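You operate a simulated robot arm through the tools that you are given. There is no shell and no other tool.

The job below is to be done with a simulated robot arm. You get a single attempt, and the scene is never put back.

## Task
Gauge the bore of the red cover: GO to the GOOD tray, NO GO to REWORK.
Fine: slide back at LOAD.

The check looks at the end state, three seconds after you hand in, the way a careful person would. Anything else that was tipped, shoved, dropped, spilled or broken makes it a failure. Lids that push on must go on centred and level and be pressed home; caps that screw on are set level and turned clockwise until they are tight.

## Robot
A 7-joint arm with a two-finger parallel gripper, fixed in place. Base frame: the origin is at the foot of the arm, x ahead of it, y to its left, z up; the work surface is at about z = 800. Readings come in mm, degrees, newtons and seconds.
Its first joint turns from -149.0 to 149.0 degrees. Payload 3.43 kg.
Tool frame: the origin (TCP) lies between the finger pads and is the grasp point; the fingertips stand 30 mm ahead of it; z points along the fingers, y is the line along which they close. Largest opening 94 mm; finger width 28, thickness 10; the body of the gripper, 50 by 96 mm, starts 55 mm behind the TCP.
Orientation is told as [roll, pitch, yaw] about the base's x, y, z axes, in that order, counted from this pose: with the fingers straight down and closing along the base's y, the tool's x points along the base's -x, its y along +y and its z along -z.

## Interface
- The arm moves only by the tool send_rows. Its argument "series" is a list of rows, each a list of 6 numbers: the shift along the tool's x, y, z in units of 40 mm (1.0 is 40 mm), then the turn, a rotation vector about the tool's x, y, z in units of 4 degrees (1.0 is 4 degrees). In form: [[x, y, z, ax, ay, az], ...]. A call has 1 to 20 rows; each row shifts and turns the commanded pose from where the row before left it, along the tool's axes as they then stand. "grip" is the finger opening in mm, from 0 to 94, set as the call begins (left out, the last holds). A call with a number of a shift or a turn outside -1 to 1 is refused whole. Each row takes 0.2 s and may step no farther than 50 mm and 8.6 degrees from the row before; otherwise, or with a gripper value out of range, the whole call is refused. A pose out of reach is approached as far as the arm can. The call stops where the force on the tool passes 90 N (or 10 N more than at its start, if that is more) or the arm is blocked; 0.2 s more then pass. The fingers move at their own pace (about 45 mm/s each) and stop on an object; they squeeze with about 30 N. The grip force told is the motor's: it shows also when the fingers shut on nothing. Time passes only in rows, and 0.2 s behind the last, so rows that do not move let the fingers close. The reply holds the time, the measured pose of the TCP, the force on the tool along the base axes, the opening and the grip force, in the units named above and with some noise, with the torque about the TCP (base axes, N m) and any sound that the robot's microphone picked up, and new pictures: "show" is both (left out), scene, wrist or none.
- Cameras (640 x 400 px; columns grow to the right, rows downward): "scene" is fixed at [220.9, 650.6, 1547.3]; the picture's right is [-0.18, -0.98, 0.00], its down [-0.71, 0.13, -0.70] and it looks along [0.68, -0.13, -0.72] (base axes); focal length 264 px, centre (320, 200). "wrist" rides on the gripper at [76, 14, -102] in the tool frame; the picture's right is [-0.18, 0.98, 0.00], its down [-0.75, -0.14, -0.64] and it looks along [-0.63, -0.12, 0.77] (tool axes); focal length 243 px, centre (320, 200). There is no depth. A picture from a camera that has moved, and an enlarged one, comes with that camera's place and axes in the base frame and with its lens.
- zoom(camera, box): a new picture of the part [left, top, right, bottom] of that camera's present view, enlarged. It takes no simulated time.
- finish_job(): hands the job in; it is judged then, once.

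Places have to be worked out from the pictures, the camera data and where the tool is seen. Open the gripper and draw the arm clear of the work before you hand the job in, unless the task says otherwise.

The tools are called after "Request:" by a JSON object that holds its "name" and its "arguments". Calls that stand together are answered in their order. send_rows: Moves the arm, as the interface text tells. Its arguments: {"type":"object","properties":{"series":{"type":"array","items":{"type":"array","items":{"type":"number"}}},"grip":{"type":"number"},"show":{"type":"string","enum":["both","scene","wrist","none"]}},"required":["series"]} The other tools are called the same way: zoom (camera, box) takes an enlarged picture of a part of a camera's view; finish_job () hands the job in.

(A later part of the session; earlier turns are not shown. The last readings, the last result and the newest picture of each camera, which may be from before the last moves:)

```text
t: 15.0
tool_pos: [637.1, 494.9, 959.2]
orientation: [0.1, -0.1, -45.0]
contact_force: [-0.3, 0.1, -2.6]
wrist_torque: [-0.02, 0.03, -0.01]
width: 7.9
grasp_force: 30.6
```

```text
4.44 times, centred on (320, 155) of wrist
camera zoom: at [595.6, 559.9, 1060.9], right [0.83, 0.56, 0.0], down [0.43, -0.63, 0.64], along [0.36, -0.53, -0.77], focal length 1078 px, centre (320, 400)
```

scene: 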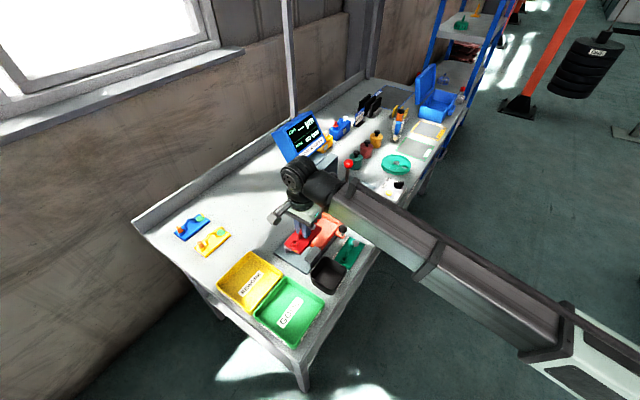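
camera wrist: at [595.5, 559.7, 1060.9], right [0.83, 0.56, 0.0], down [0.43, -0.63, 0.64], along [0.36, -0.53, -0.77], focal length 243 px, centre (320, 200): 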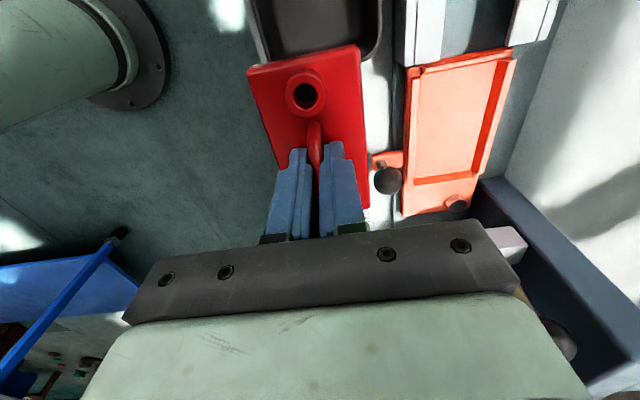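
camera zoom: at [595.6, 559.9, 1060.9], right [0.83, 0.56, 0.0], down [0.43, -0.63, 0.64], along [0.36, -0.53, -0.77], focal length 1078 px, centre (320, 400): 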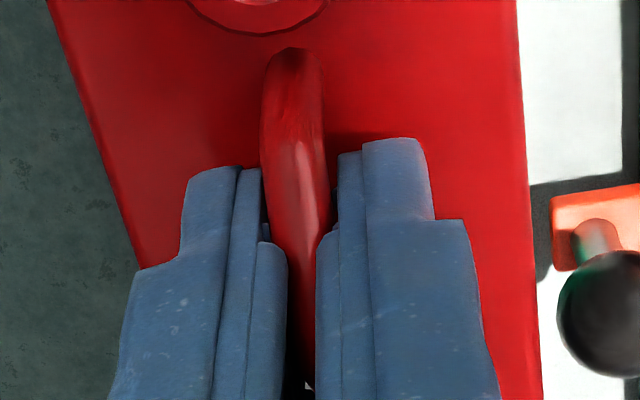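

The handle bar measures about 7–8 mm in the image, so 7.9 mm is a full grip and the cover has settled about 2 mm lower. I'll measure the nest corners precisely from here with close zooms.

Request:
{"name": "zoom", "arguments": {"camera": "wrist", "box": [430, 150, 494, 190]}}

Request:
{"name": "zoom", "arguments": {"camera": "wrist", "box": [390, 150, 454, 190]}}

Request:
{"name": "zoom", "arguments": {"camera": "wrist", "box": [470, 40, 534, 80]}}

Request:
{"name": "zoom", "arguments": {"camera": "wrist", "box": [396, 55, 460, 95]}}

Request:
{"name": "zoom", "arguments": {"camera": "scene", "box": [286, 205, 336, 255]}}

```text
10.00 times, centred on (462, 170) of wrist
camera zoom: at [595.6, 559.9, 1060.9], right [0.83, 0.56, 0.0], down [0.43, -0.63, 0.64], along [0.36, -0.53, -0.77], focal length 2426 px, centre (-1100, 500)
```

zoom: 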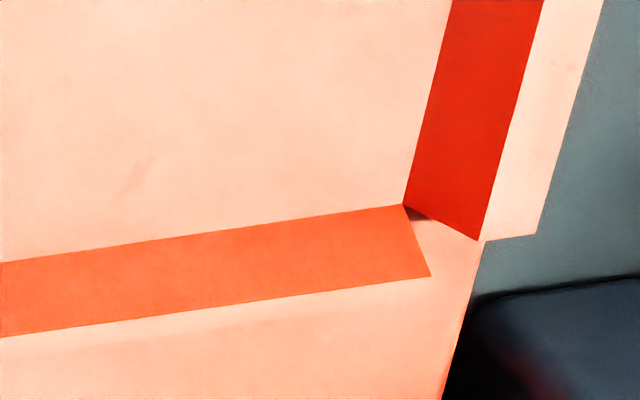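

```text
10.00 times, centred on (422, 170) of wrist
camera zoom: at [595.6, 559.9, 1060.9], right [0.83, 0.56, 0.0], down [0.43, -0.63, 0.64], along [0.36, -0.53, -0.77], focal length 2426 px, centre (-700, 500)
```

zoom: 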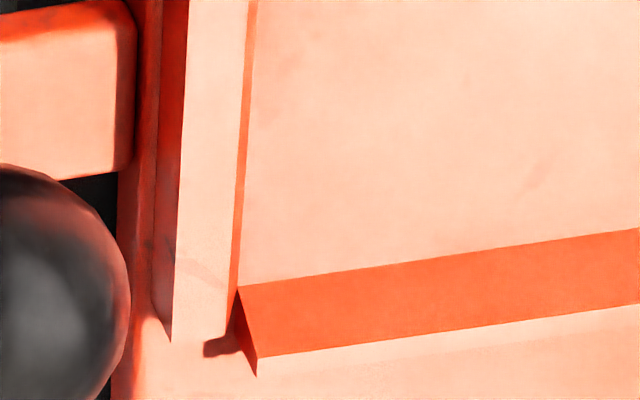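

```text
10.00 times, centred on (502, 60) of wrist
camera zoom: at [595.6, 559.9, 1060.9], right [0.83, 0.56, 0.0], down [0.43, -0.63, 0.64], along [0.36, -0.53, -0.77], focal length 2426 px, centre (-1500, 1600)
```

zoom: 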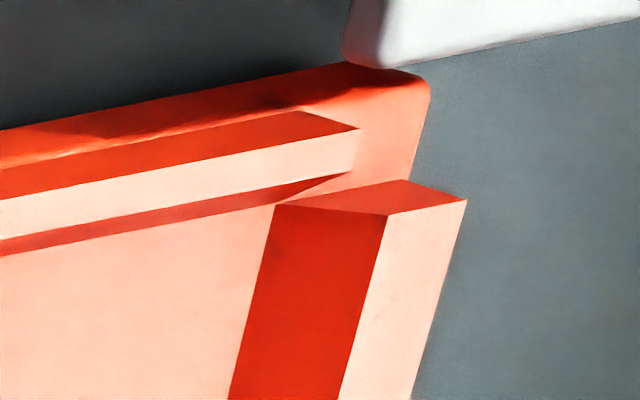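

```text
10.00 times, centred on (428, 75) of wrist
camera zoom: at [595.6, 559.9, 1060.9], right [0.83, 0.56, 0.0], down [0.43, -0.63, 0.64], along [0.36, -0.53, -0.77], focal length 2426 px, centre (-760, 1450)
```

zoom: 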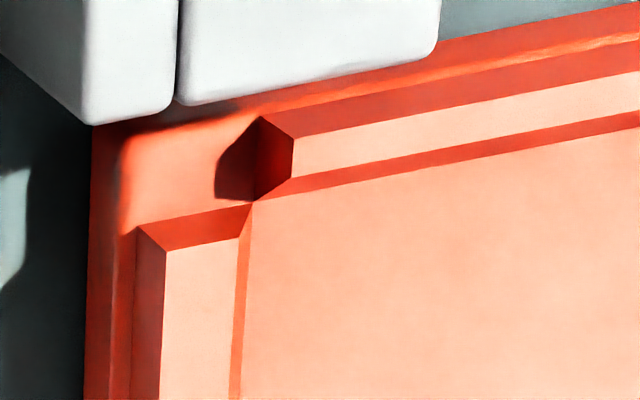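

```text
8.00 times, centred on (311, 230) of scene
camera zoom: at [220.9, 650.6, 1547.3], right [-0.18, -0.98, 0.0], down [-0.71, 0.13, -0.7], along [0.68, -0.13, -0.72], focal length 2112 px, centre (392, -40)
```

zoom: 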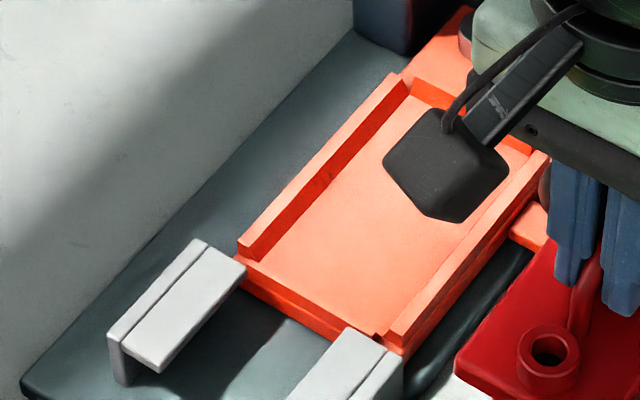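

The nest floor is crisp in view: a rectangle aligned with yaw -45°, about 115×64 mm inside with chamfered lead-ins. Its centre is about 51 mm ahead (toward BORE) and 125 mm wall-ward of the held cover. I'll carry the cover there smoothly at this height.

Request:
{"name": "send_rows", "arguments": {"series": [[-0.0635, 0.157, 0, 0, 0, 0], [-0.127, 0.3135, 0, 0, 0, 0], [-0.19, 0.47, 0, 0, 0, 0], [-0.254, 0.627, 0, 0, 0, 0], [-0.254, 0.627, 0, 0, 0, 0], [-0.19, 0.47, 0, 0, 0, 0], [-0.127, 0.3135, 0, 0, 0, 0], [-0.0635, 0.157, 0, 0, 0, 0], [0, 0, 0, 0, 0, 0]], "grip": 0, "show": "both"}}

Request:
{"name": "zoom", "arguments": {"camera": "wrist", "box": [220, 0, 460, 240]}}

Request:
{"name": "zoom", "arguments": {"camera": "scene", "box": [270, 140, 400, 260]}}

```text
t: 17.0
tool_pos: [762.9, 548.1, 958.8]
orientation: [0.0, -0.1, -45.1]
contact_force: [0.2, 0.7, -2.5]
wrist_torque: [0.01, -0.03, 0.0]
width: 7.6
grasp_force: 29.8
camera wrist: at [720.3, 612.5, 1060.4], right [0.83, 0.56, 0.0], down [0.43, -0.63, 0.64], along [0.36, -0.53, -0.77], focal length 243 px, centre (320, 200)
```

scene: 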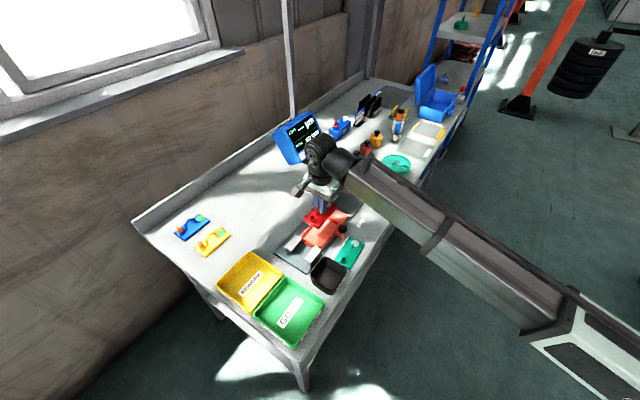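
wrist: 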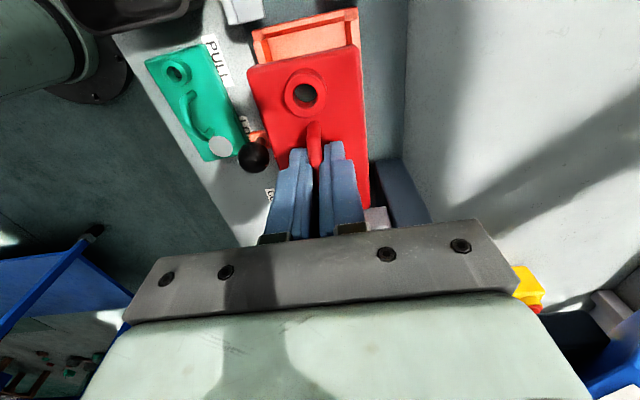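

```text
1.67 times, centred on (340, 120) of wrist
camera zoom: at [720.3, 612.5, 1060.4], right [0.83, 0.56, 0.0], down [0.43, -0.63, 0.64], along [0.36, -0.53, -0.77], focal length 404 px, centre (287, 333)
```

zoom: 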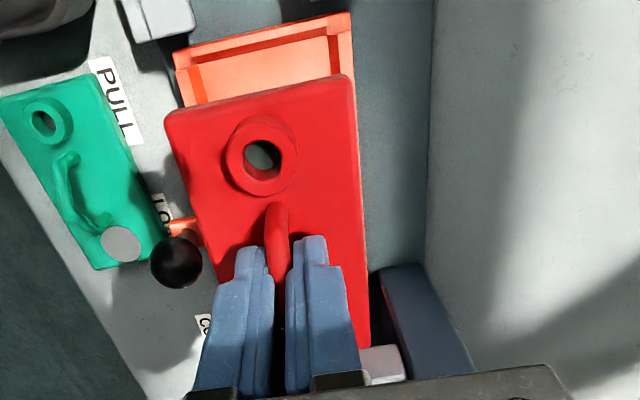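

```text
3.33 times, centred on (335, 200) of scene
camera zoom: at [220.9, 650.6, 1547.3], right [-0.18, -0.98, 0.0], down [-0.71, 0.13, -0.7], along [0.68, -0.13, -0.72], focal length 880 px, centre (270, 200)
```

zoom: 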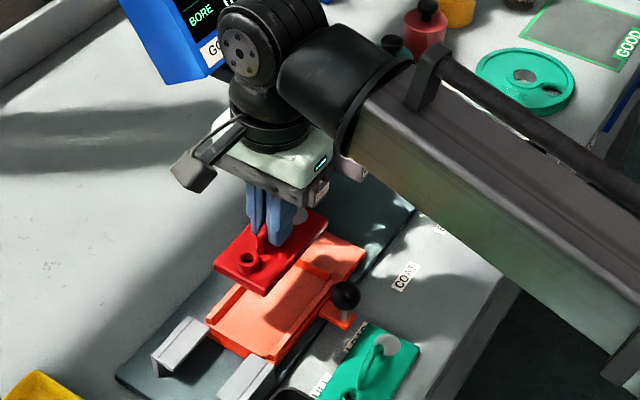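

The cover is now above the nest with clearance from the levers. I'll zoom on the visible end of the nest to measure the remaining offset before lowering.

Request:
{"name": "zoom", "arguments": {"camera": "wrist", "box": [246, 0, 374, 80]}}

Request:
{"name": "zoom", "arguments": {"camera": "wrist", "box": [240, 30, 400, 230]}}

```text
5.00 times, centred on (310, 40) of wrist
camera zoom: at [720.3, 612.5, 1060.4], right [0.83, 0.56, 0.0], down [0.43, -0.63, 0.64], along [0.36, -0.53, -0.77], focal length 1213 px, centre (370, 1000)
```

zoom: 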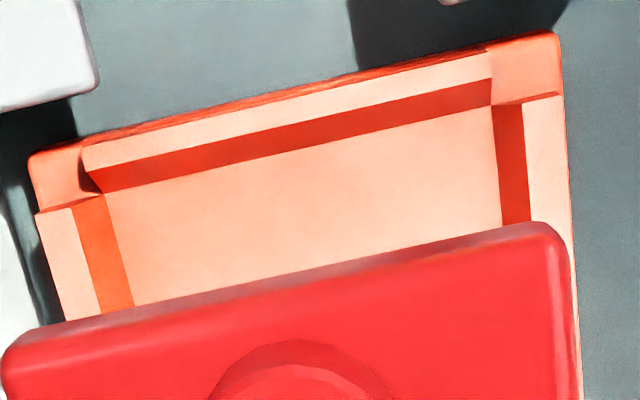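

```text
2.00 times, centred on (320, 130) of wrist
camera zoom: at [720.3, 612.5, 1060.4], right [0.83, 0.56, 0.0], down [0.43, -0.63, 0.64], along [0.36, -0.53, -0.77], focal length 485 px, centre (320, 340)
```

zoom: 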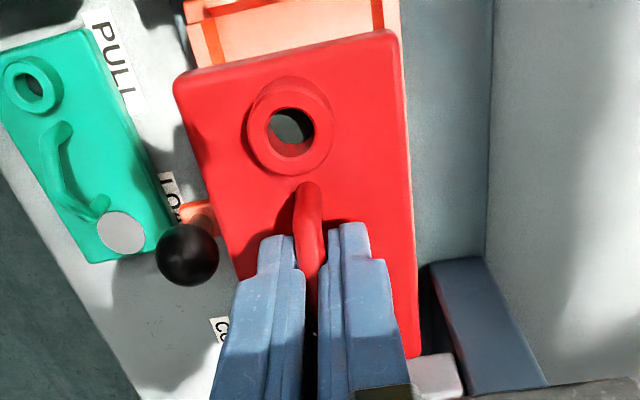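

The nest floor is at about z=826, about 63×113 mm inside. The cover centre is about 2 mm too far toward BORE and 1.5 mm too far wall-ward, so I'll correct that while lowering 60 mm to just above the walls.

Request:
{"name": "send_rows", "arguments": {"series": [[0.02, -0.0175, 0.2, 0, 0, 0], [0.0325, -0.02, 0.4, 0, 0, 0], [0, 0, 0.4, 0, 0, 0], [0, 0, 0.3, 0, 0, 0], [0, 0, 0.2, 0, 0, 0], [0, 0, 0, 0, 0, 0]], "grip": 0, "show": "both"}}

Request:
{"name": "zoom", "arguments": {"camera": "wrist", "box": [230, 0, 390, 100]}}

Request:
{"name": "zoom", "arguments": {"camera": "scene", "box": [290, 180, 370, 260]}}

```text
t: 18.4
tool_pos: [759.9, 547.8, 898.4]
orientation: [-0.1, 0.0, -45.0]
contact_force: [0.7, -0.6, -2.6]
wrist_torque: [0.04, 0.01, 0.02]
width: 7.8
grasp_force: 29.5
camera wrist: at [717.3, 612.9, 1000.0], right [0.83, 0.56, 0.0], down [0.43, -0.63, 0.64], along [0.36, -0.53, -0.77], focal length 243 px, centre (320, 200)
```

scene: 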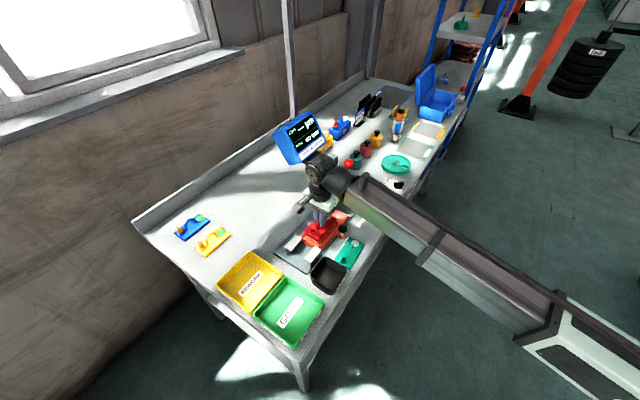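
wrist: 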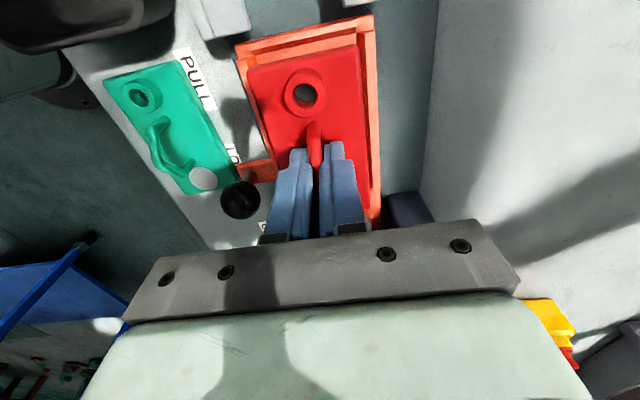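

```text
4.00 times, centred on (310, 50) of wrist
camera zoom: at [717.3, 612.9, 1000.0], right [0.83, 0.56, 0.0], down [0.43, -0.63, 0.64], along [0.36, -0.53, -0.77], focal length 970 px, centre (360, 800)
```

zoom: 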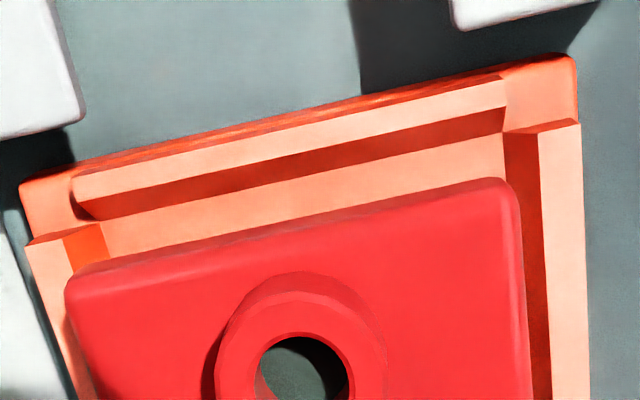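

```text
5.00 times, centred on (330, 220) of scene
camera zoom: at [220.9, 650.6, 1547.3], right [-0.18, -0.98, 0.0], down [-0.71, 0.13, -0.7], along [0.68, -0.13, -0.72], focal length 1320 px, centre (270, 100)
```

zoom: 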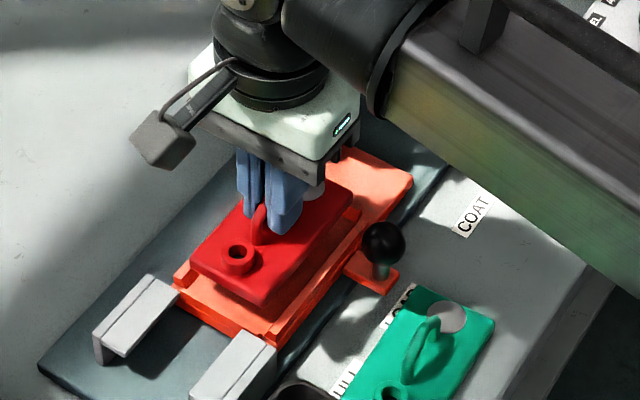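

The cover is centred over the nest to within about 1 mm. I'll nudge it 0.5 mm wall-ward and lower 18 mm into the lead-in.

Request:
{"name": "send_rows", "arguments": {"series": [[0, 0.0125, 0.1, 0, 0, 0], [0, 0, 0.15, 0, 0, 0], [0, 0, 0.1, 0, 0, 0], [0, 0, 0.1, 0, 0, 0], [0, 0, 0, 0, 0, 0]], "grip": 0, "show": "both"}}

Request:
{"name": "zoom", "arguments": {"camera": "wrist", "box": [220, 20, 380, 120]}}

Request:
{"name": "zoom", "arguments": {"camera": "wrist", "box": [340, 20, 404, 60]}}

Request:
{"name": "zoom", "arguments": {"camera": "scene", "box": [300, 200, 350, 250]}}

```text
t: 19.6
tool_pos: [761.3, 548.3, 880.0]
orientation: [0.0, 0.1, -45.0]
contact_force: [-0.3, -0.4, -2.3]
wrist_torque: [0.0, -0.01, 0.01]
width: 7.9
grasp_force: 30.5
camera wrist: at [717.9, 613.3, 981.9], right [0.83, 0.56, 0.0], down [0.43, -0.63, 0.64], along [0.36, -0.53, -0.77], focal length 243 px, centre (320, 200)
```

scene: 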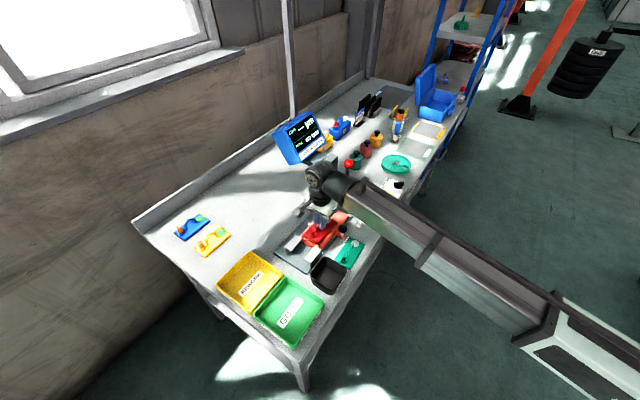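
wrist: 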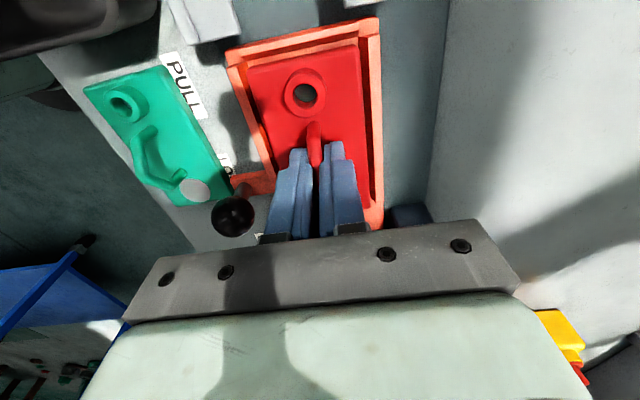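

```text
4.00 times, centred on (300, 70) of wrist
camera zoom: at [717.9, 613.3, 981.9], right [0.83, 0.56, 0.0], down [0.43, -0.63, 0.64], along [0.36, -0.53, -0.77], focal length 970 px, centre (400, 720)
```

zoom: 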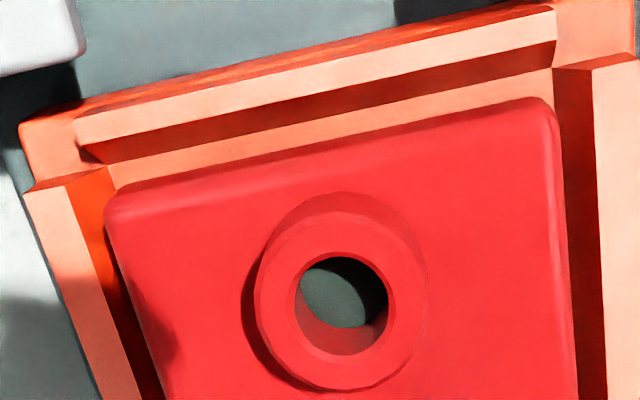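

```text
10.00 times, centred on (372, 40) of wrist
camera zoom: at [717.9, 613.3, 981.9], right [0.83, 0.56, 0.0], down [0.43, -0.63, 0.64], along [0.36, -0.53, -0.77], focal length 2426 px, centre (-200, 1800)
```

zoom: 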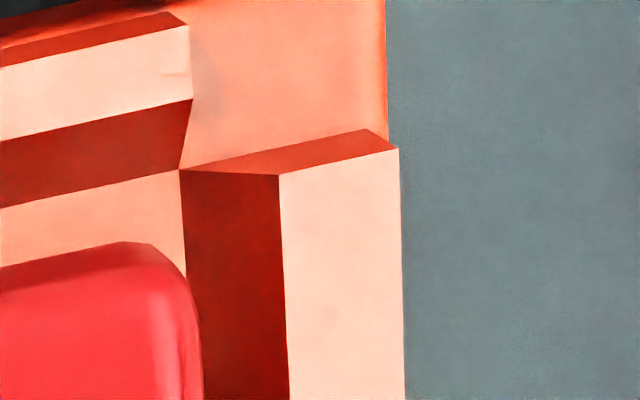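

```text
8.00 times, centred on (325, 225) of scene
camera zoom: at [220.9, 650.6, 1547.3], right [-0.18, -0.98, 0.0], down [-0.71, 0.13, -0.7], along [0.68, -0.13, -0.72], focal length 2112 px, centre (280, 0)
```

zoom: 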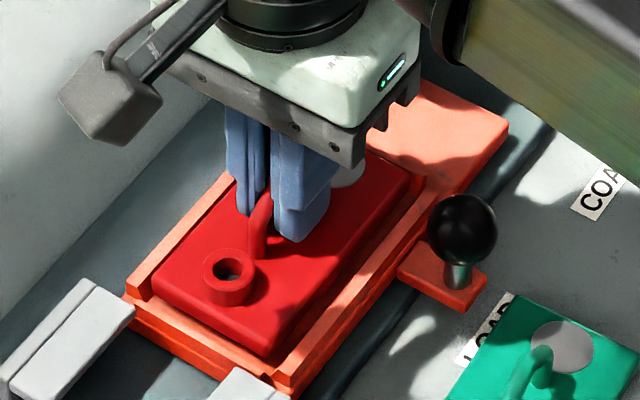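

The cover sits inside the walls with about 2 mm of clearance all round. I'll lower 5 mm more, then creep.

Request:
{"name": "send_rows", "arguments": {"series": [[0, 0, 0.05, 0, 0, 0], [0, 0, 0.05, 0, 0, 0], [0, 0, 0.025, 0, 0, 0], [0, 0, 0, 0, 0, 0]], "grip": 0, "show": "wrist"}}

Request:
{"name": "send_rows", "arguments": {"series": [[0, 0, 0.025, 0, 0, 0], [0, 0, 0.025, 0, 0, 0], [0, 0, 0, 0, 0, 0]], "grip": 0, "show": "none"}}

```text
t: 20.6
tool_pos: [759.9, 547.9, 875.7]
orientation: [0.0, 0.0, -45.0]
contact_force: [0.1, -0.3, -3.1]
wrist_torque: [-0.05, -0.01, 0.01]
width: 7.9
grasp_force: 29.8
camera wrist: at [717.9, 613.1, 976.9], right [0.83, 0.56, 0.0], down [0.43, -0.63, 0.64], along [0.36, -0.53, -0.77], focal length 243 px, centre (320, 200)
```

wrist: 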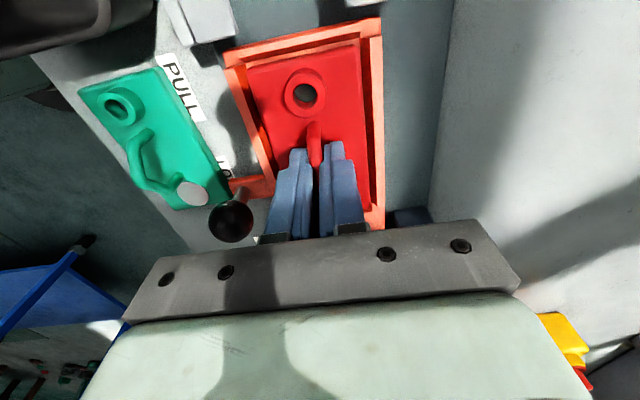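

```text
t: 21.4
tool_pos: [760.6, 548.4, 873.9]
orientation: [0.0, 0.0, -45.0]
contact_force: [-0.2, -0.4, 5.3]
wrist_torque: [-0.35, -0.34, 0.05]
width: 8.0
grasp_force: 29.8
```

The far (BORE-side) end is touching first with no sideways force, so it is on the floor. I'll creep down in half-millimetre steps to level it.

Request:
{"name": "send_rows", "arguments": {"series": [[0, 0, 0.0125, 0, 0, 0], [0, 0, 0.0125, 0, 0, 0], [0, 0, 0, 0, 0, 0]], "grip": 0, "show": "wrist"}}

Request:
{"name": "zoom", "arguments": {"camera": "wrist", "box": [220, 20, 380, 120]}}

Request:
{"name": "zoom", "arguments": {"camera": "scene", "box": [300, 200, 350, 250]}}

```text
t: 22.2
tool_pos: [759.8, 548.6, 874.3]
orientation: [0.1, 0.0, -44.9]
contact_force: [1.5, 2.6, 18.6]
wrist_torque: [-0.43, -0.46, 0.02]
width: 7.9
grasp_force: 30.3
camera wrist: at [717.5, 613.2, 975.2], right [0.83, 0.56, 0.0], down [0.43, -0.63, 0.64], along [0.36, -0.53, -0.77], focal length 243 px, centre (320, 200)
```

wrist: 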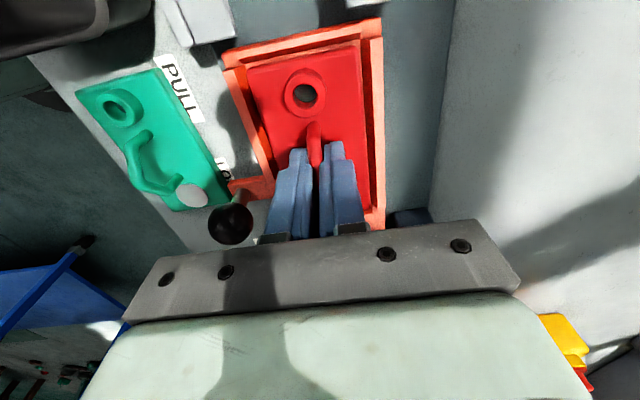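

```text
4.00 times, centred on (300, 70) of wrist
camera zoom: at [717.5, 613.2, 975.2], right [0.83, 0.56, 0.0], down [0.43, -0.63, 0.64], along [0.36, -0.53, -0.77], focal length 970 px, centre (400, 720)
```

zoom: 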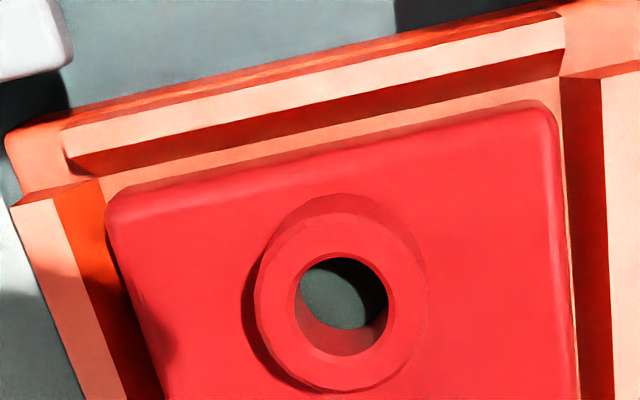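

```text
8.00 times, centred on (325, 225) of scene
camera zoom: at [220.9, 650.6, 1547.3], right [-0.18, -0.98, 0.0], down [-0.71, 0.13, -0.7], along [0.68, -0.13, -0.72], focal length 2112 px, centre (280, 0)
```

zoom: 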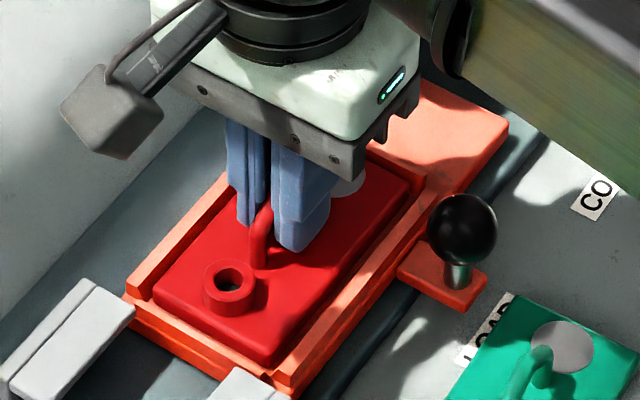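

The cover is down on the nest floor with about 19 N of contact. I'll relieve half a millimetre, open the fingers to 30 mm and check how it sits.

Request:
{"name": "send_rows", "arguments": {"series": [[0, 0, -0.0125, 0, 0, 0]], "grip": 0, "show": "none"}}

Request:
{"name": "send_rows", "arguments": {"series": [[0, 0, 0, 0, 0, 0], [0, 0, 0, 0, 0, 0], [0, 0, 0, 0, 0, 0]], "grip": 30, "show": "wrist"}}

Request:
{"name": "zoom", "arguments": {"camera": "wrist", "box": [210, 10, 410, 230]}}

Request:
{"name": "zoom", "arguments": {"camera": "scene", "box": [300, 200, 350, 250]}}

```text
t: 22.6
tool_pos: [759.1, 547.5, 872.5]
orientation: [0.1, 0.0, -45.0]
contact_force: [3.3, 3.5, 16.9]
wrist_torque: [-0.33, -0.42, 0.04]
width: 8.0
grasp_force: 29.8
```

```text
t: 23.4
tool_pos: [760.3, 548.6, 872.4]
orientation: [0.0, 0.0, -45.0]
contact_force: [0.5, -0.5, -0.3]
wrist_torque: [0.0, 0.04, -0.02]
width: 30.3
grasp_force: 0.0
camera wrist: at [717.7, 613.0, 974.4], right [0.83, 0.56, 0.0], down [0.43, -0.63, 0.64], along [0.36, -0.53, -0.77], focal length 243 px, centre (320, 200)
```

wrist: 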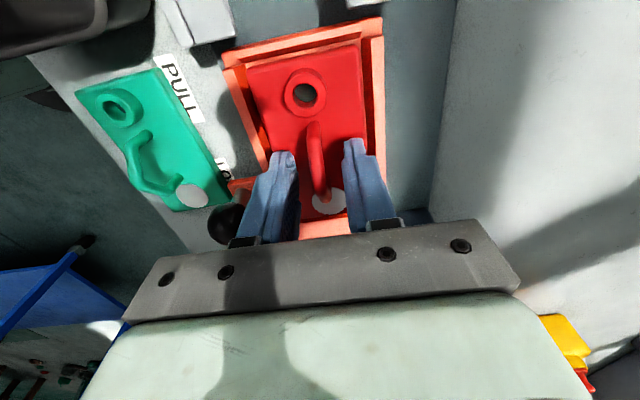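

```text
1.82 times, centred on (310, 120) of wrist
camera zoom: at [717.7, 613.0, 974.4], right [0.83, 0.56, 0.0], down [0.43, -0.63, 0.64], along [0.36, -0.53, -0.77], focal length 441 px, centre (338, 346)
```

zoom: 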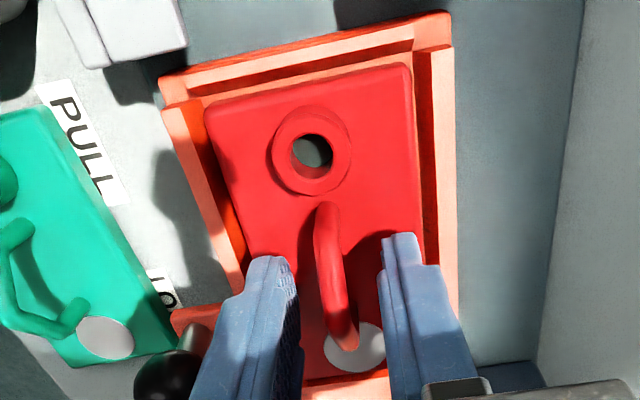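

```text
8.00 times, centred on (325, 225) of scene
camera zoom: at [220.9, 650.6, 1547.3], right [-0.18, -0.98, 0.0], down [-0.71, 0.13, -0.7], along [0.68, -0.13, -0.72], focal length 2112 px, centre (280, 0)
```

zoom: 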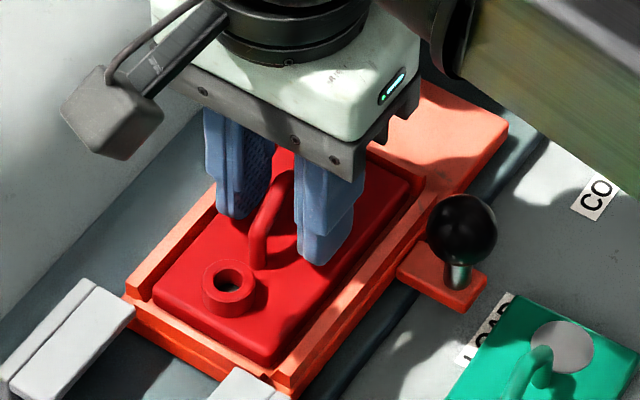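

The cover sits flat in the nest with the bore toward the PULL end. I'll rise straight up to clear everything, then turn the tool to +45° so the fingers can straddle the slide knob along its travel.

Request:
{"name": "send_rows", "arguments": {"series": [[0, 0, -0.2, 0, 0, 0], [0, 0, -0.4, 0, 0, 0], [0, 0, -0.6, 0, 0, 0], [0, 0, -0.9, 0, 0, 0], [0, 0, -0.9, 0, 0, 0], [0, 0, -0.9, 0, 0, 0], [0, 0, -0.9, 0, 0, 0], [0, 0, -0.6, 0, 0, 0]], "grip": 30, "show": "both"}}

Request:
{"name": "zoom", "arguments": {"camera": "scene", "box": [290, 190, 370, 250]}}

Request:
{"name": "zoom", "arguments": {"camera": "wrist", "box": [240, 40, 440, 240]}}

```text
t: 25.2
tool_pos: [760.3, 547.8, 1089.0]
orientation: [-0.1, 0.0, -45.0]
contact_force: [0.3, 0.5, 0.1]
wrist_torque: [-0.01, -0.03, 0.04]
width: 30.1
grasp_force: 0.0
camera wrist: at [718.7, 613.1, 1191.1], right [0.83, 0.56, 0.0], down [0.43, -0.63, 0.64], along [0.36, -0.53, -0.77], focal length 243 px, centre (320, 200)
```

scene: 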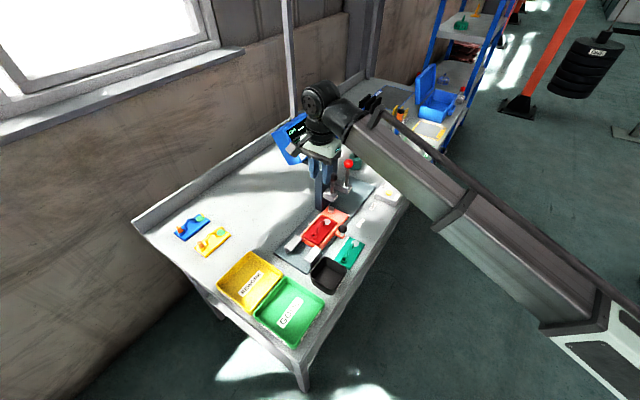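
wrist: 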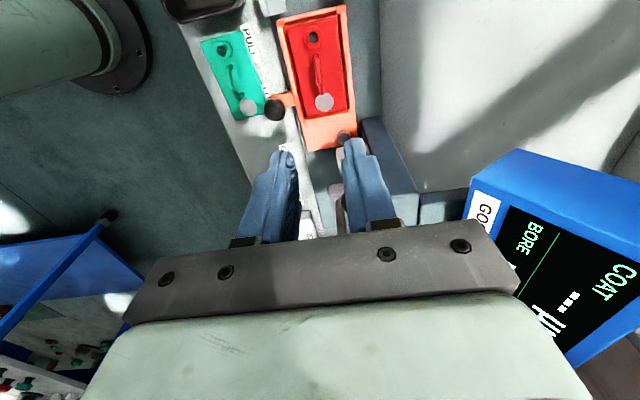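

```text
6.67 times, centred on (330, 220) of scene
camera zoom: at [220.9, 650.6, 1547.3], right [-0.18, -0.98, 0.0], down [-0.71, 0.13, -0.7], along [0.68, -0.13, -0.72], focal length 1760 px, centre (253, 67)
```

zoom: 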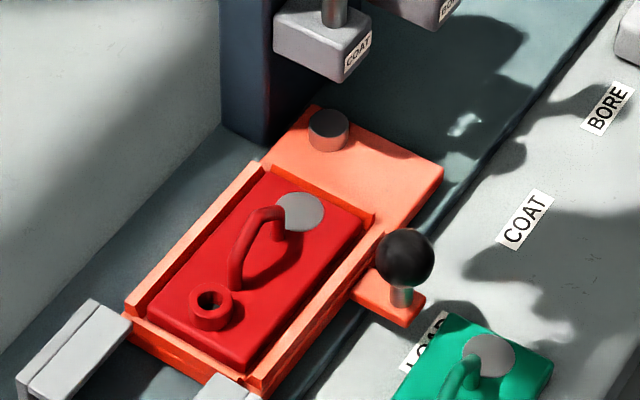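

```text
2.00 times, centred on (340, 140) of wrist
camera zoom: at [718.7, 613.1, 1191.1], right [0.83, 0.56, 0.0], down [0.43, -0.63, 0.64], along [0.36, -0.53, -0.77], focal length 485 px, centre (280, 320)
```

zoom: 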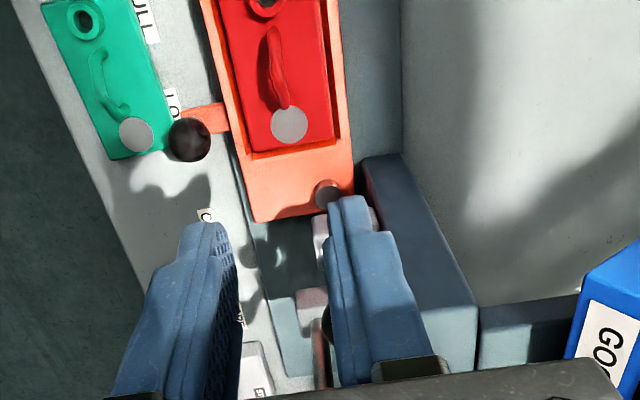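

The cover is seated cleanly in the nest and the knob has not moved. I'll move over the slide knob and turn the tool toward +45°.

Request:
{"name": "send_rows", "arguments": {"series": [[-0.354, -0.83, 0, 0, 0, 0], [-0.354, -0.83, 0, 0, 0, 0], [0, 0, 0, 0, 0, -0.95], [0, 0, 0, 0, 0, -1], [0, 0, 0, 0, 0, -1], [0, 0, 0, 0, 0, -1], [0, 0, 0, 0, 0, -1], [0, 0, 0, 0, 0, -1], [0, 0, 0, 0, 0, -1], [0, 0, 0, 0, 0, -1], [0, 0, 0, 0, 0, -1], [0, 0, 0, 0, 0, -1], [0, 0, 0, 0, 0, -1], [0, 0, 0, 0, 0, -1], [0, 0, 0, 0, 0, -1], [0, 0, 0, 0, 0, -1], [0, 0, 0, 0, 0, -1], [0, 0, 0, 0, 0, -1], [0, 0, 0, 0, 0, -1], [0, 0, 0, 0, 0, -1]], "grip": 60, "show": "none"}}

Request:
{"name": "send_rows", "arguments": {"series": [[0, 0, 0, 0, 0, -1], [0, 0, 0, 0, 0, -1], [0, 0, 0, 0, 0, -1], [0, 0, 0, 0, 0, -1], [0, 0, 0, 0, 0, -0.55], [0, 0, 0, 0, 0, 0]], "grip": 60, "show": "both"}}

Request:
{"name": "zoom", "arguments": {"camera": "wrist", "box": [240, 0, 440, 240]}}

```text
t: 29.4
tool_pos: [733.2, 481.2, 1088.6]
orientation: [0.0, 0.0, 26.8]
contact_force: [-0.1, 0.0, -0.2]
wrist_torque: [0.03, 0.03, -0.01]
width: 59.9
grasp_force: 0.1
```

```text
t: 30.8
tool_pos: [734.1, 481.6, 1090.1]
orientation: [0.0, 0.1, 45.1]
contact_force: [-0.1, -0.1, -0.4]
wrist_torque: [0.01, -0.01, 0.02]
width: 60.1
grasp_force: 0.1
camera wrist: at [671.1, 438.4, 1190.8], right [-0.57, 0.82, 0.0], down [0.63, 0.43, 0.64], along [0.53, 0.36, -0.77], focal length 243 px, centre (320, 200)
```

scene: 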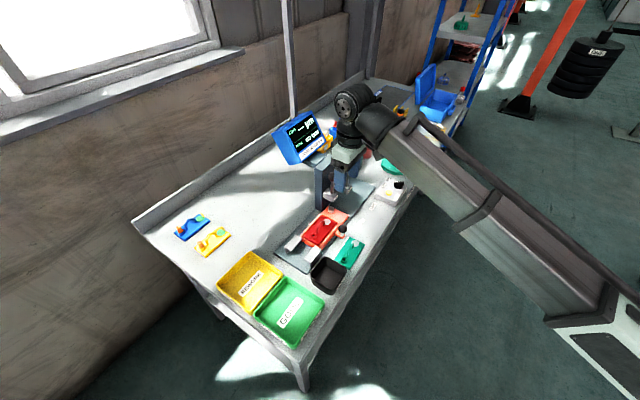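
wrist: 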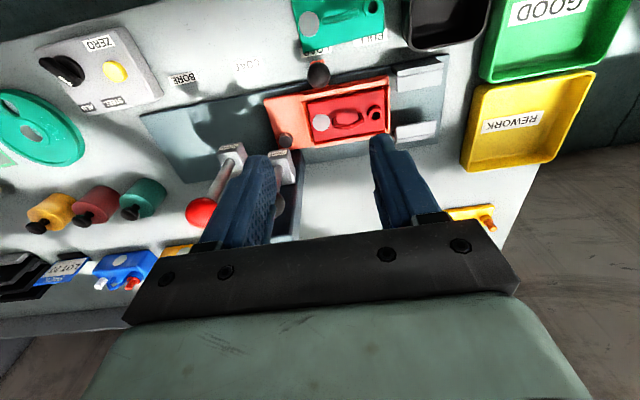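

```text
1.67 times, centred on (340, 120) of wrist
camera zoom: at [671.1, 438.4, 1190.8], right [-0.57, 0.82, 0.0], down [0.63, 0.43, 0.64], along [0.53, 0.36, -0.77], focal length 404 px, centre (287, 333)
```

zoom: 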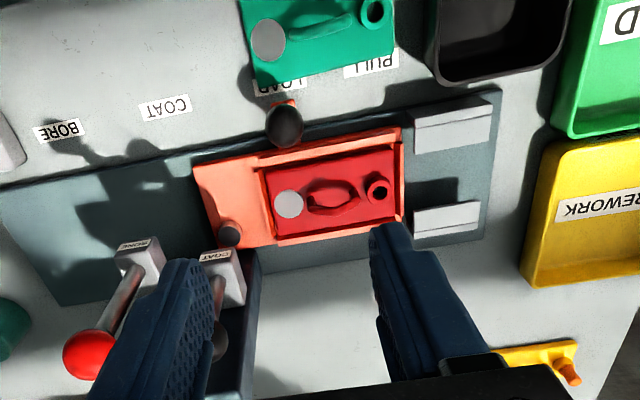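

From this side the whole gauge is visible. The bore is now at about e=112 along the slide and the label spacing LOAD→BORE is about 198 mm. I'll zoom on the levers and cover to check the plunger position.

Request:
{"name": "zoom", "arguments": {"camera": "wrist", "box": [170, 120, 330, 240]}}

Request:
{"name": "zoom", "arguments": {"camera": "wrist", "box": [250, 50, 410, 150]}}

Request:
{"name": "zoom", "arguments": {"camera": "scene", "box": [310, 150, 390, 230]}}

```text
3.33 times, centred on (250, 180) of wrist
camera zoom: at [671.1, 438.4, 1190.8], right [-0.57, 0.82, 0.0], down [0.63, 0.43, 0.64], along [0.53, 0.36, -0.77], focal length 809 px, centre (553, 267)
```

zoom: 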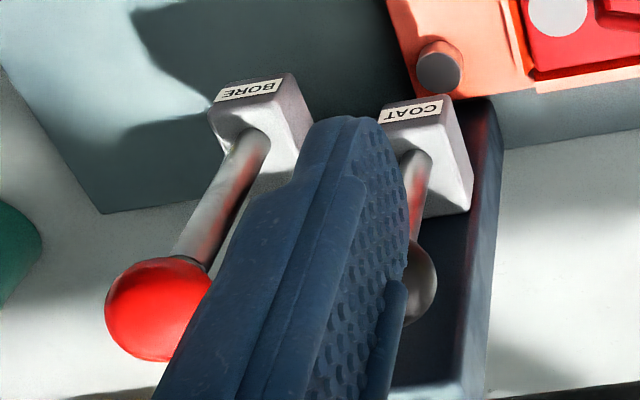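

```text
4.00 times, centred on (330, 100) of wrist
camera zoom: at [671.1, 438.4, 1190.8], right [-0.57, 0.82, 0.0], down [0.63, 0.43, 0.64], along [0.53, 0.36, -0.77], focal length 970 px, centre (280, 600)
```

zoom: 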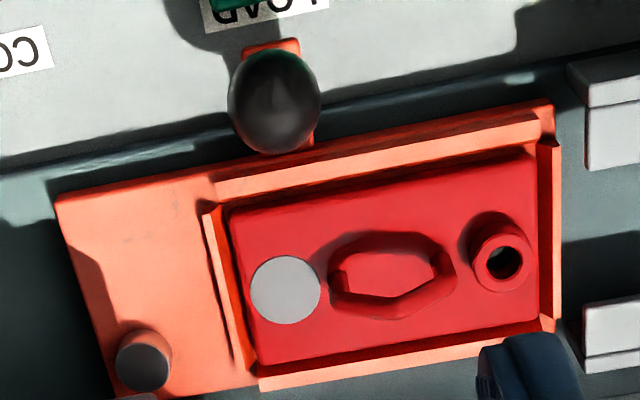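

```text
5.00 times, centred on (350, 190) of scene
camera zoom: at [220.9, 650.6, 1547.3], right [-0.18, -0.98, 0.0], down [-0.71, 0.13, -0.7], along [0.68, -0.13, -0.72], focal length 1320 px, centre (170, 250)
```

zoom: 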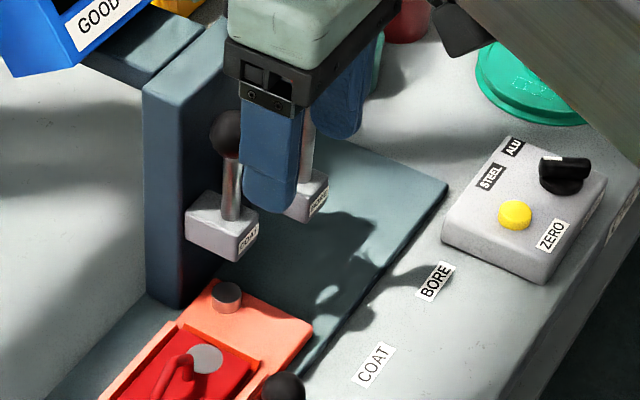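

The BORE plunger sits at about e=312, n=926, and the bore at about e=112, n=925, so a 200 mm slide travel lines them up, which matches the labels. The TCP is right above the knob (about 734,480.5, ball centre z≈860). I'll descend part way.

Request:
{"name": "send_rows", "arguments": {"series": [[0, 0, 0.5, 0, 0, 0], [0, 0, 0.9, 0, 0, 0], [0, 0, 0.9, 0, 0, 0], [0, 0, 0.9, 0, 0, 0], [0, 0, 0.9, 0, 0, 0], [0, 0, 0.4, 0, 0, 0], [0, 0, 0, 0, 0, 0]], "grip": 60, "show": "both"}}

Request:
{"name": "zoom", "arguments": {"camera": "wrist", "box": [200, 40, 440, 240]}}

Request:
{"name": "zoom", "arguments": {"camera": "scene", "box": [310, 180, 390, 260]}}

```text
t: 32.4
tool_pos: [733.5, 481.6, 907.2]
orientation: [0.0, -0.1, 45.0]
contact_force: [0.5, -0.3, 0.3]
wrist_torque: [0.01, 0.02, 0.0]
width: 59.9
grasp_force: 0.2
camera wrist: at [669.9, 438.5, 1009.6], right [-0.56, 0.83, 0.0], down [0.63, 0.43, 0.64], along [0.53, 0.36, -0.77], focal length 243 px, centre (320, 200)
```

scene: 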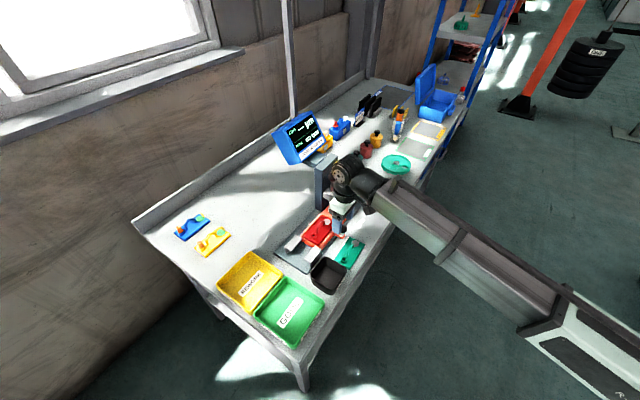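
wrist: 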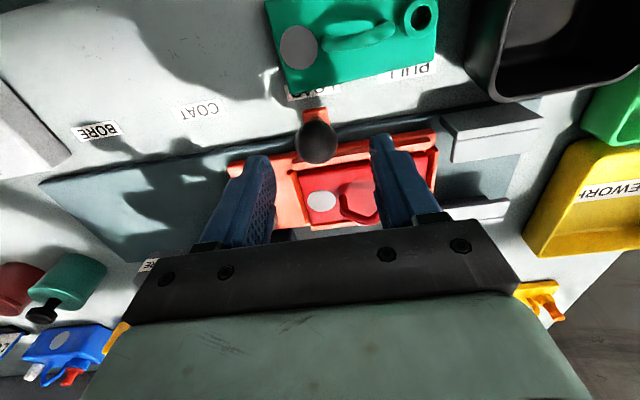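

```text
2.00 times, centred on (320, 140) of wrist
camera zoom: at [669.9, 438.5, 1009.6], right [-0.56, 0.83, 0.0], down [0.63, 0.43, 0.64], along [0.53, 0.36, -0.77], focal length 485 px, centre (320, 320)
```

zoom: 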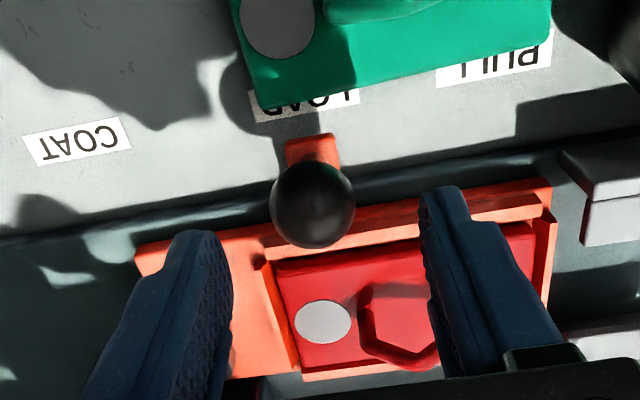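

```text
5.00 times, centred on (350, 220) of scene
camera zoom: at [220.9, 650.6, 1547.3], right [-0.18, -0.98, 0.0], down [-0.71, 0.13, -0.7], along [0.68, -0.13, -0.72], focal length 1320 px, centre (170, 100)
```

zoom: 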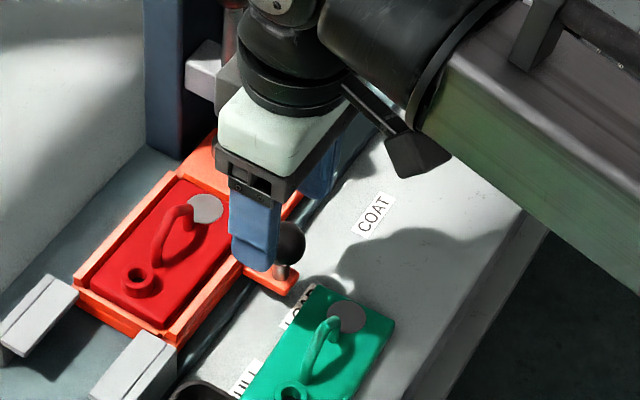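

The knob sits about 2 mm toward BORE and 1.5 mm front-ward of the TCP. I'll correct that and lower to straddle the ball.

Request:
{"name": "send_rows", "arguments": {"series": [[0.0375, -0.045, 0.4, 0, 0, 0], [0, 0, 0.4, 0, 0, 0], [0, 0, 0.28, 0, 0, 0], [0, 0, 0, 0, 0, 0]], "grip": 60, "show": "both"}}

Request:
{"name": "zoom", "arguments": {"camera": "wrist", "box": [220, 60, 420, 240]}}

Request:
{"name": "zoom", "arguments": {"camera": "scene", "box": [320, 200, 370, 250]}}

```text
t: 33.4
tool_pos: [732.8, 478.6, 865.4]
orientation: [0.0, 0.1, 45.0]
contact_force: [-1.3, -0.1, -0.4]
wrist_torque: [0.0, 0.03, -0.01]
width: 59.8
grasp_force: 0.1
camera wrist: at [670.7, 435.8, 966.8], right [-0.56, 0.83, 0.0], down [0.63, 0.43, 0.64], along [0.53, 0.36, -0.77], focal length 243 px, centre (320, 200)
```

scene: 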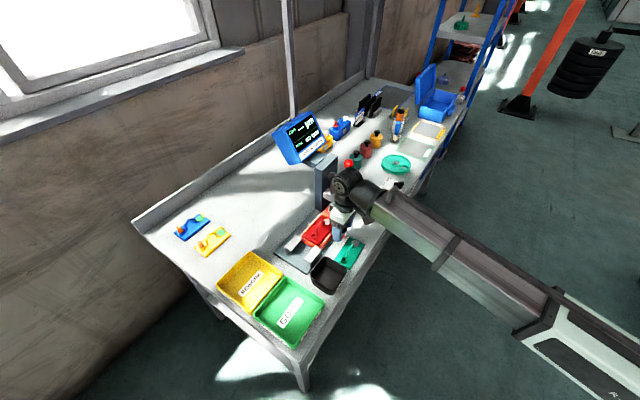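
wrist: 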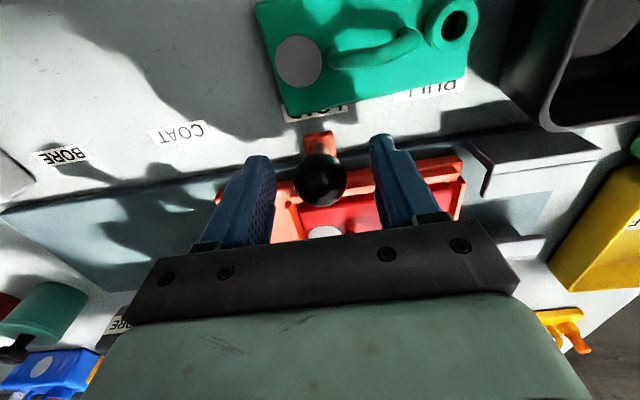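

```text
2.22 times, centred on (320, 150) of wrist
camera zoom: at [670.7, 435.8, 966.8], right [-0.56, 0.83, 0.0], down [0.63, 0.43, 0.64], along [0.53, 0.36, -0.77], focal length 539 px, centre (320, 311)
```

zoom: 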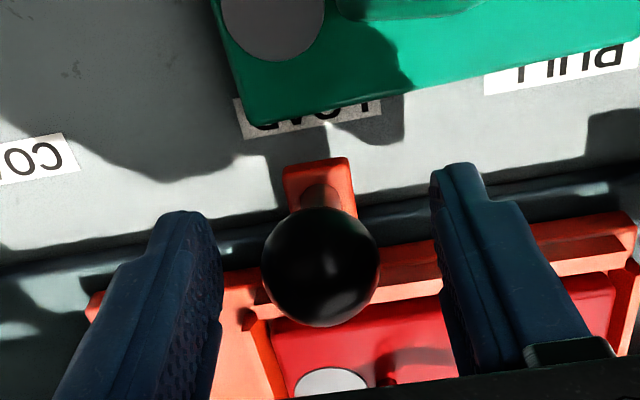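

```text
8.00 times, centred on (345, 225) of scene
camera zoom: at [220.9, 650.6, 1547.3], right [-0.18, -0.98, 0.0], down [-0.71, 0.13, -0.7], along [0.68, -0.13, -0.72], focal length 2112 px, centre (120, 0)
```

zoom: 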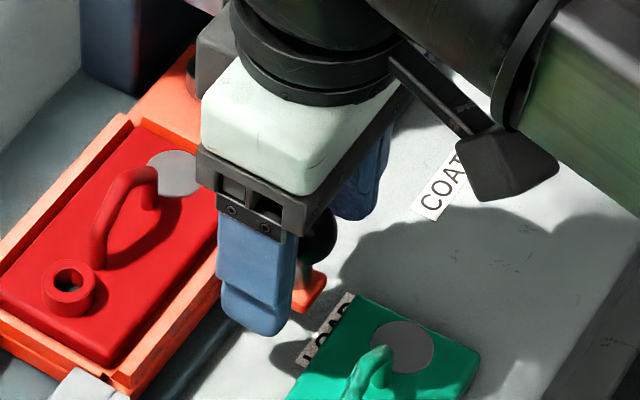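

The ball is centred between the fingers, at about z=858. I'll lower 5 mm more so it sits at the grasp point and close on it.

Request:
{"name": "send_rows", "arguments": {"series": [[0, 0, 0.125, 0, 0, 0], [0, 0, 0, 0, 0, 0]], "grip": 60, "show": "none"}}

Request:
{"name": "send_rows", "arguments": {"series": [[0, 0, 0, 0, 0, 0], [0, 0, 0, 0, 0, 0], [0, 0, 0, 0, 0, 0], [0, 0, 0, 0, 0, 0], [0, 0, 0, 0, 0, 0]], "grip": 0, "show": "both"}}

Request:
{"name": "zoom", "arguments": {"camera": "wrist", "box": [220, 60, 420, 240]}}

```text
t: 34.0
tool_pos: [733.5, 478.0, 860.8]
orientation: [-0.1, 0.0, 45.0]
contact_force: [0.5, 0.4, -0.6]
wrist_torque: [0.05, 0.0, -0.02]
width: 60.0
grasp_force: 0.1
```

```text
t: 35.2
tool_pos: [732.7, 479.5, 860.1]
orientation: [0.0, -0.1, 45.0]
contact_force: [-0.3, -1.1, -0.1]
wrist_torque: [0.0, -0.03, 0.02]
width: 29.4
grasp_force: 45.1
camera wrist: at [670.8, 435.9, 962.2], right [-0.56, 0.83, 0.0], down [0.63, 0.43, 0.64], along [0.53, 0.36, -0.77], focal length 243 px, centre (320, 200)
```

scene: 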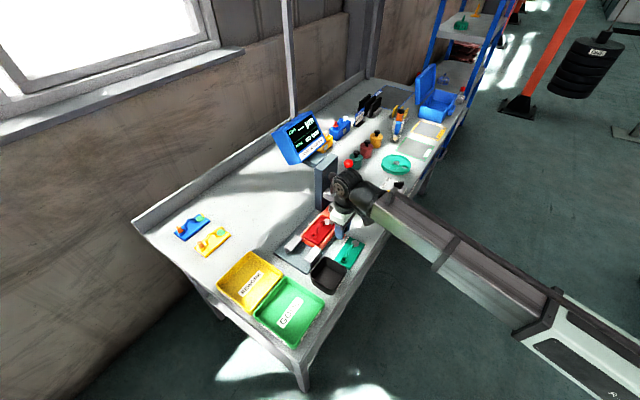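
wrist: 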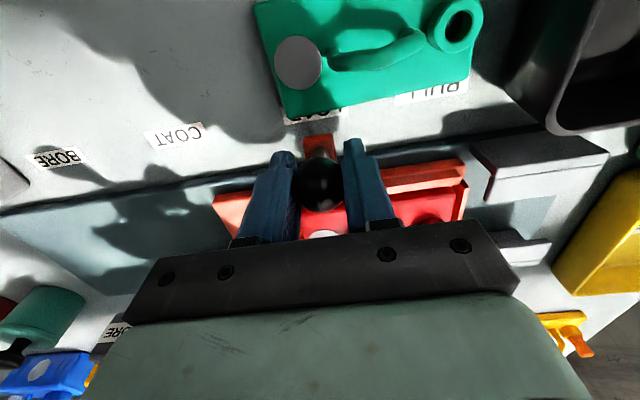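

```text
2.22 times, centred on (320, 150) of wrist
camera zoom: at [670.8, 435.9, 962.2], right [-0.56, 0.83, 0.0], down [0.63, 0.43, 0.64], along [0.53, 0.36, -0.77], focal length 539 px, centre (320, 311)
```

zoom: 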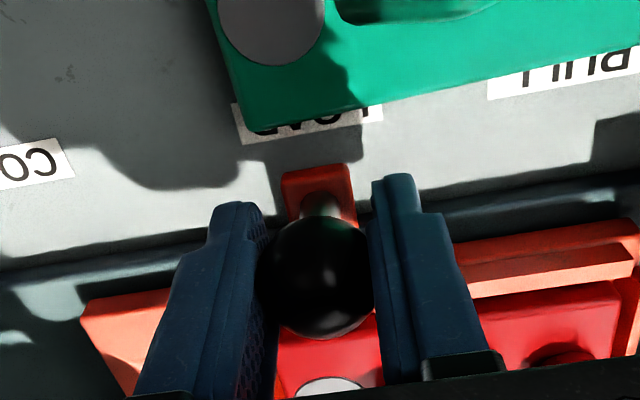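

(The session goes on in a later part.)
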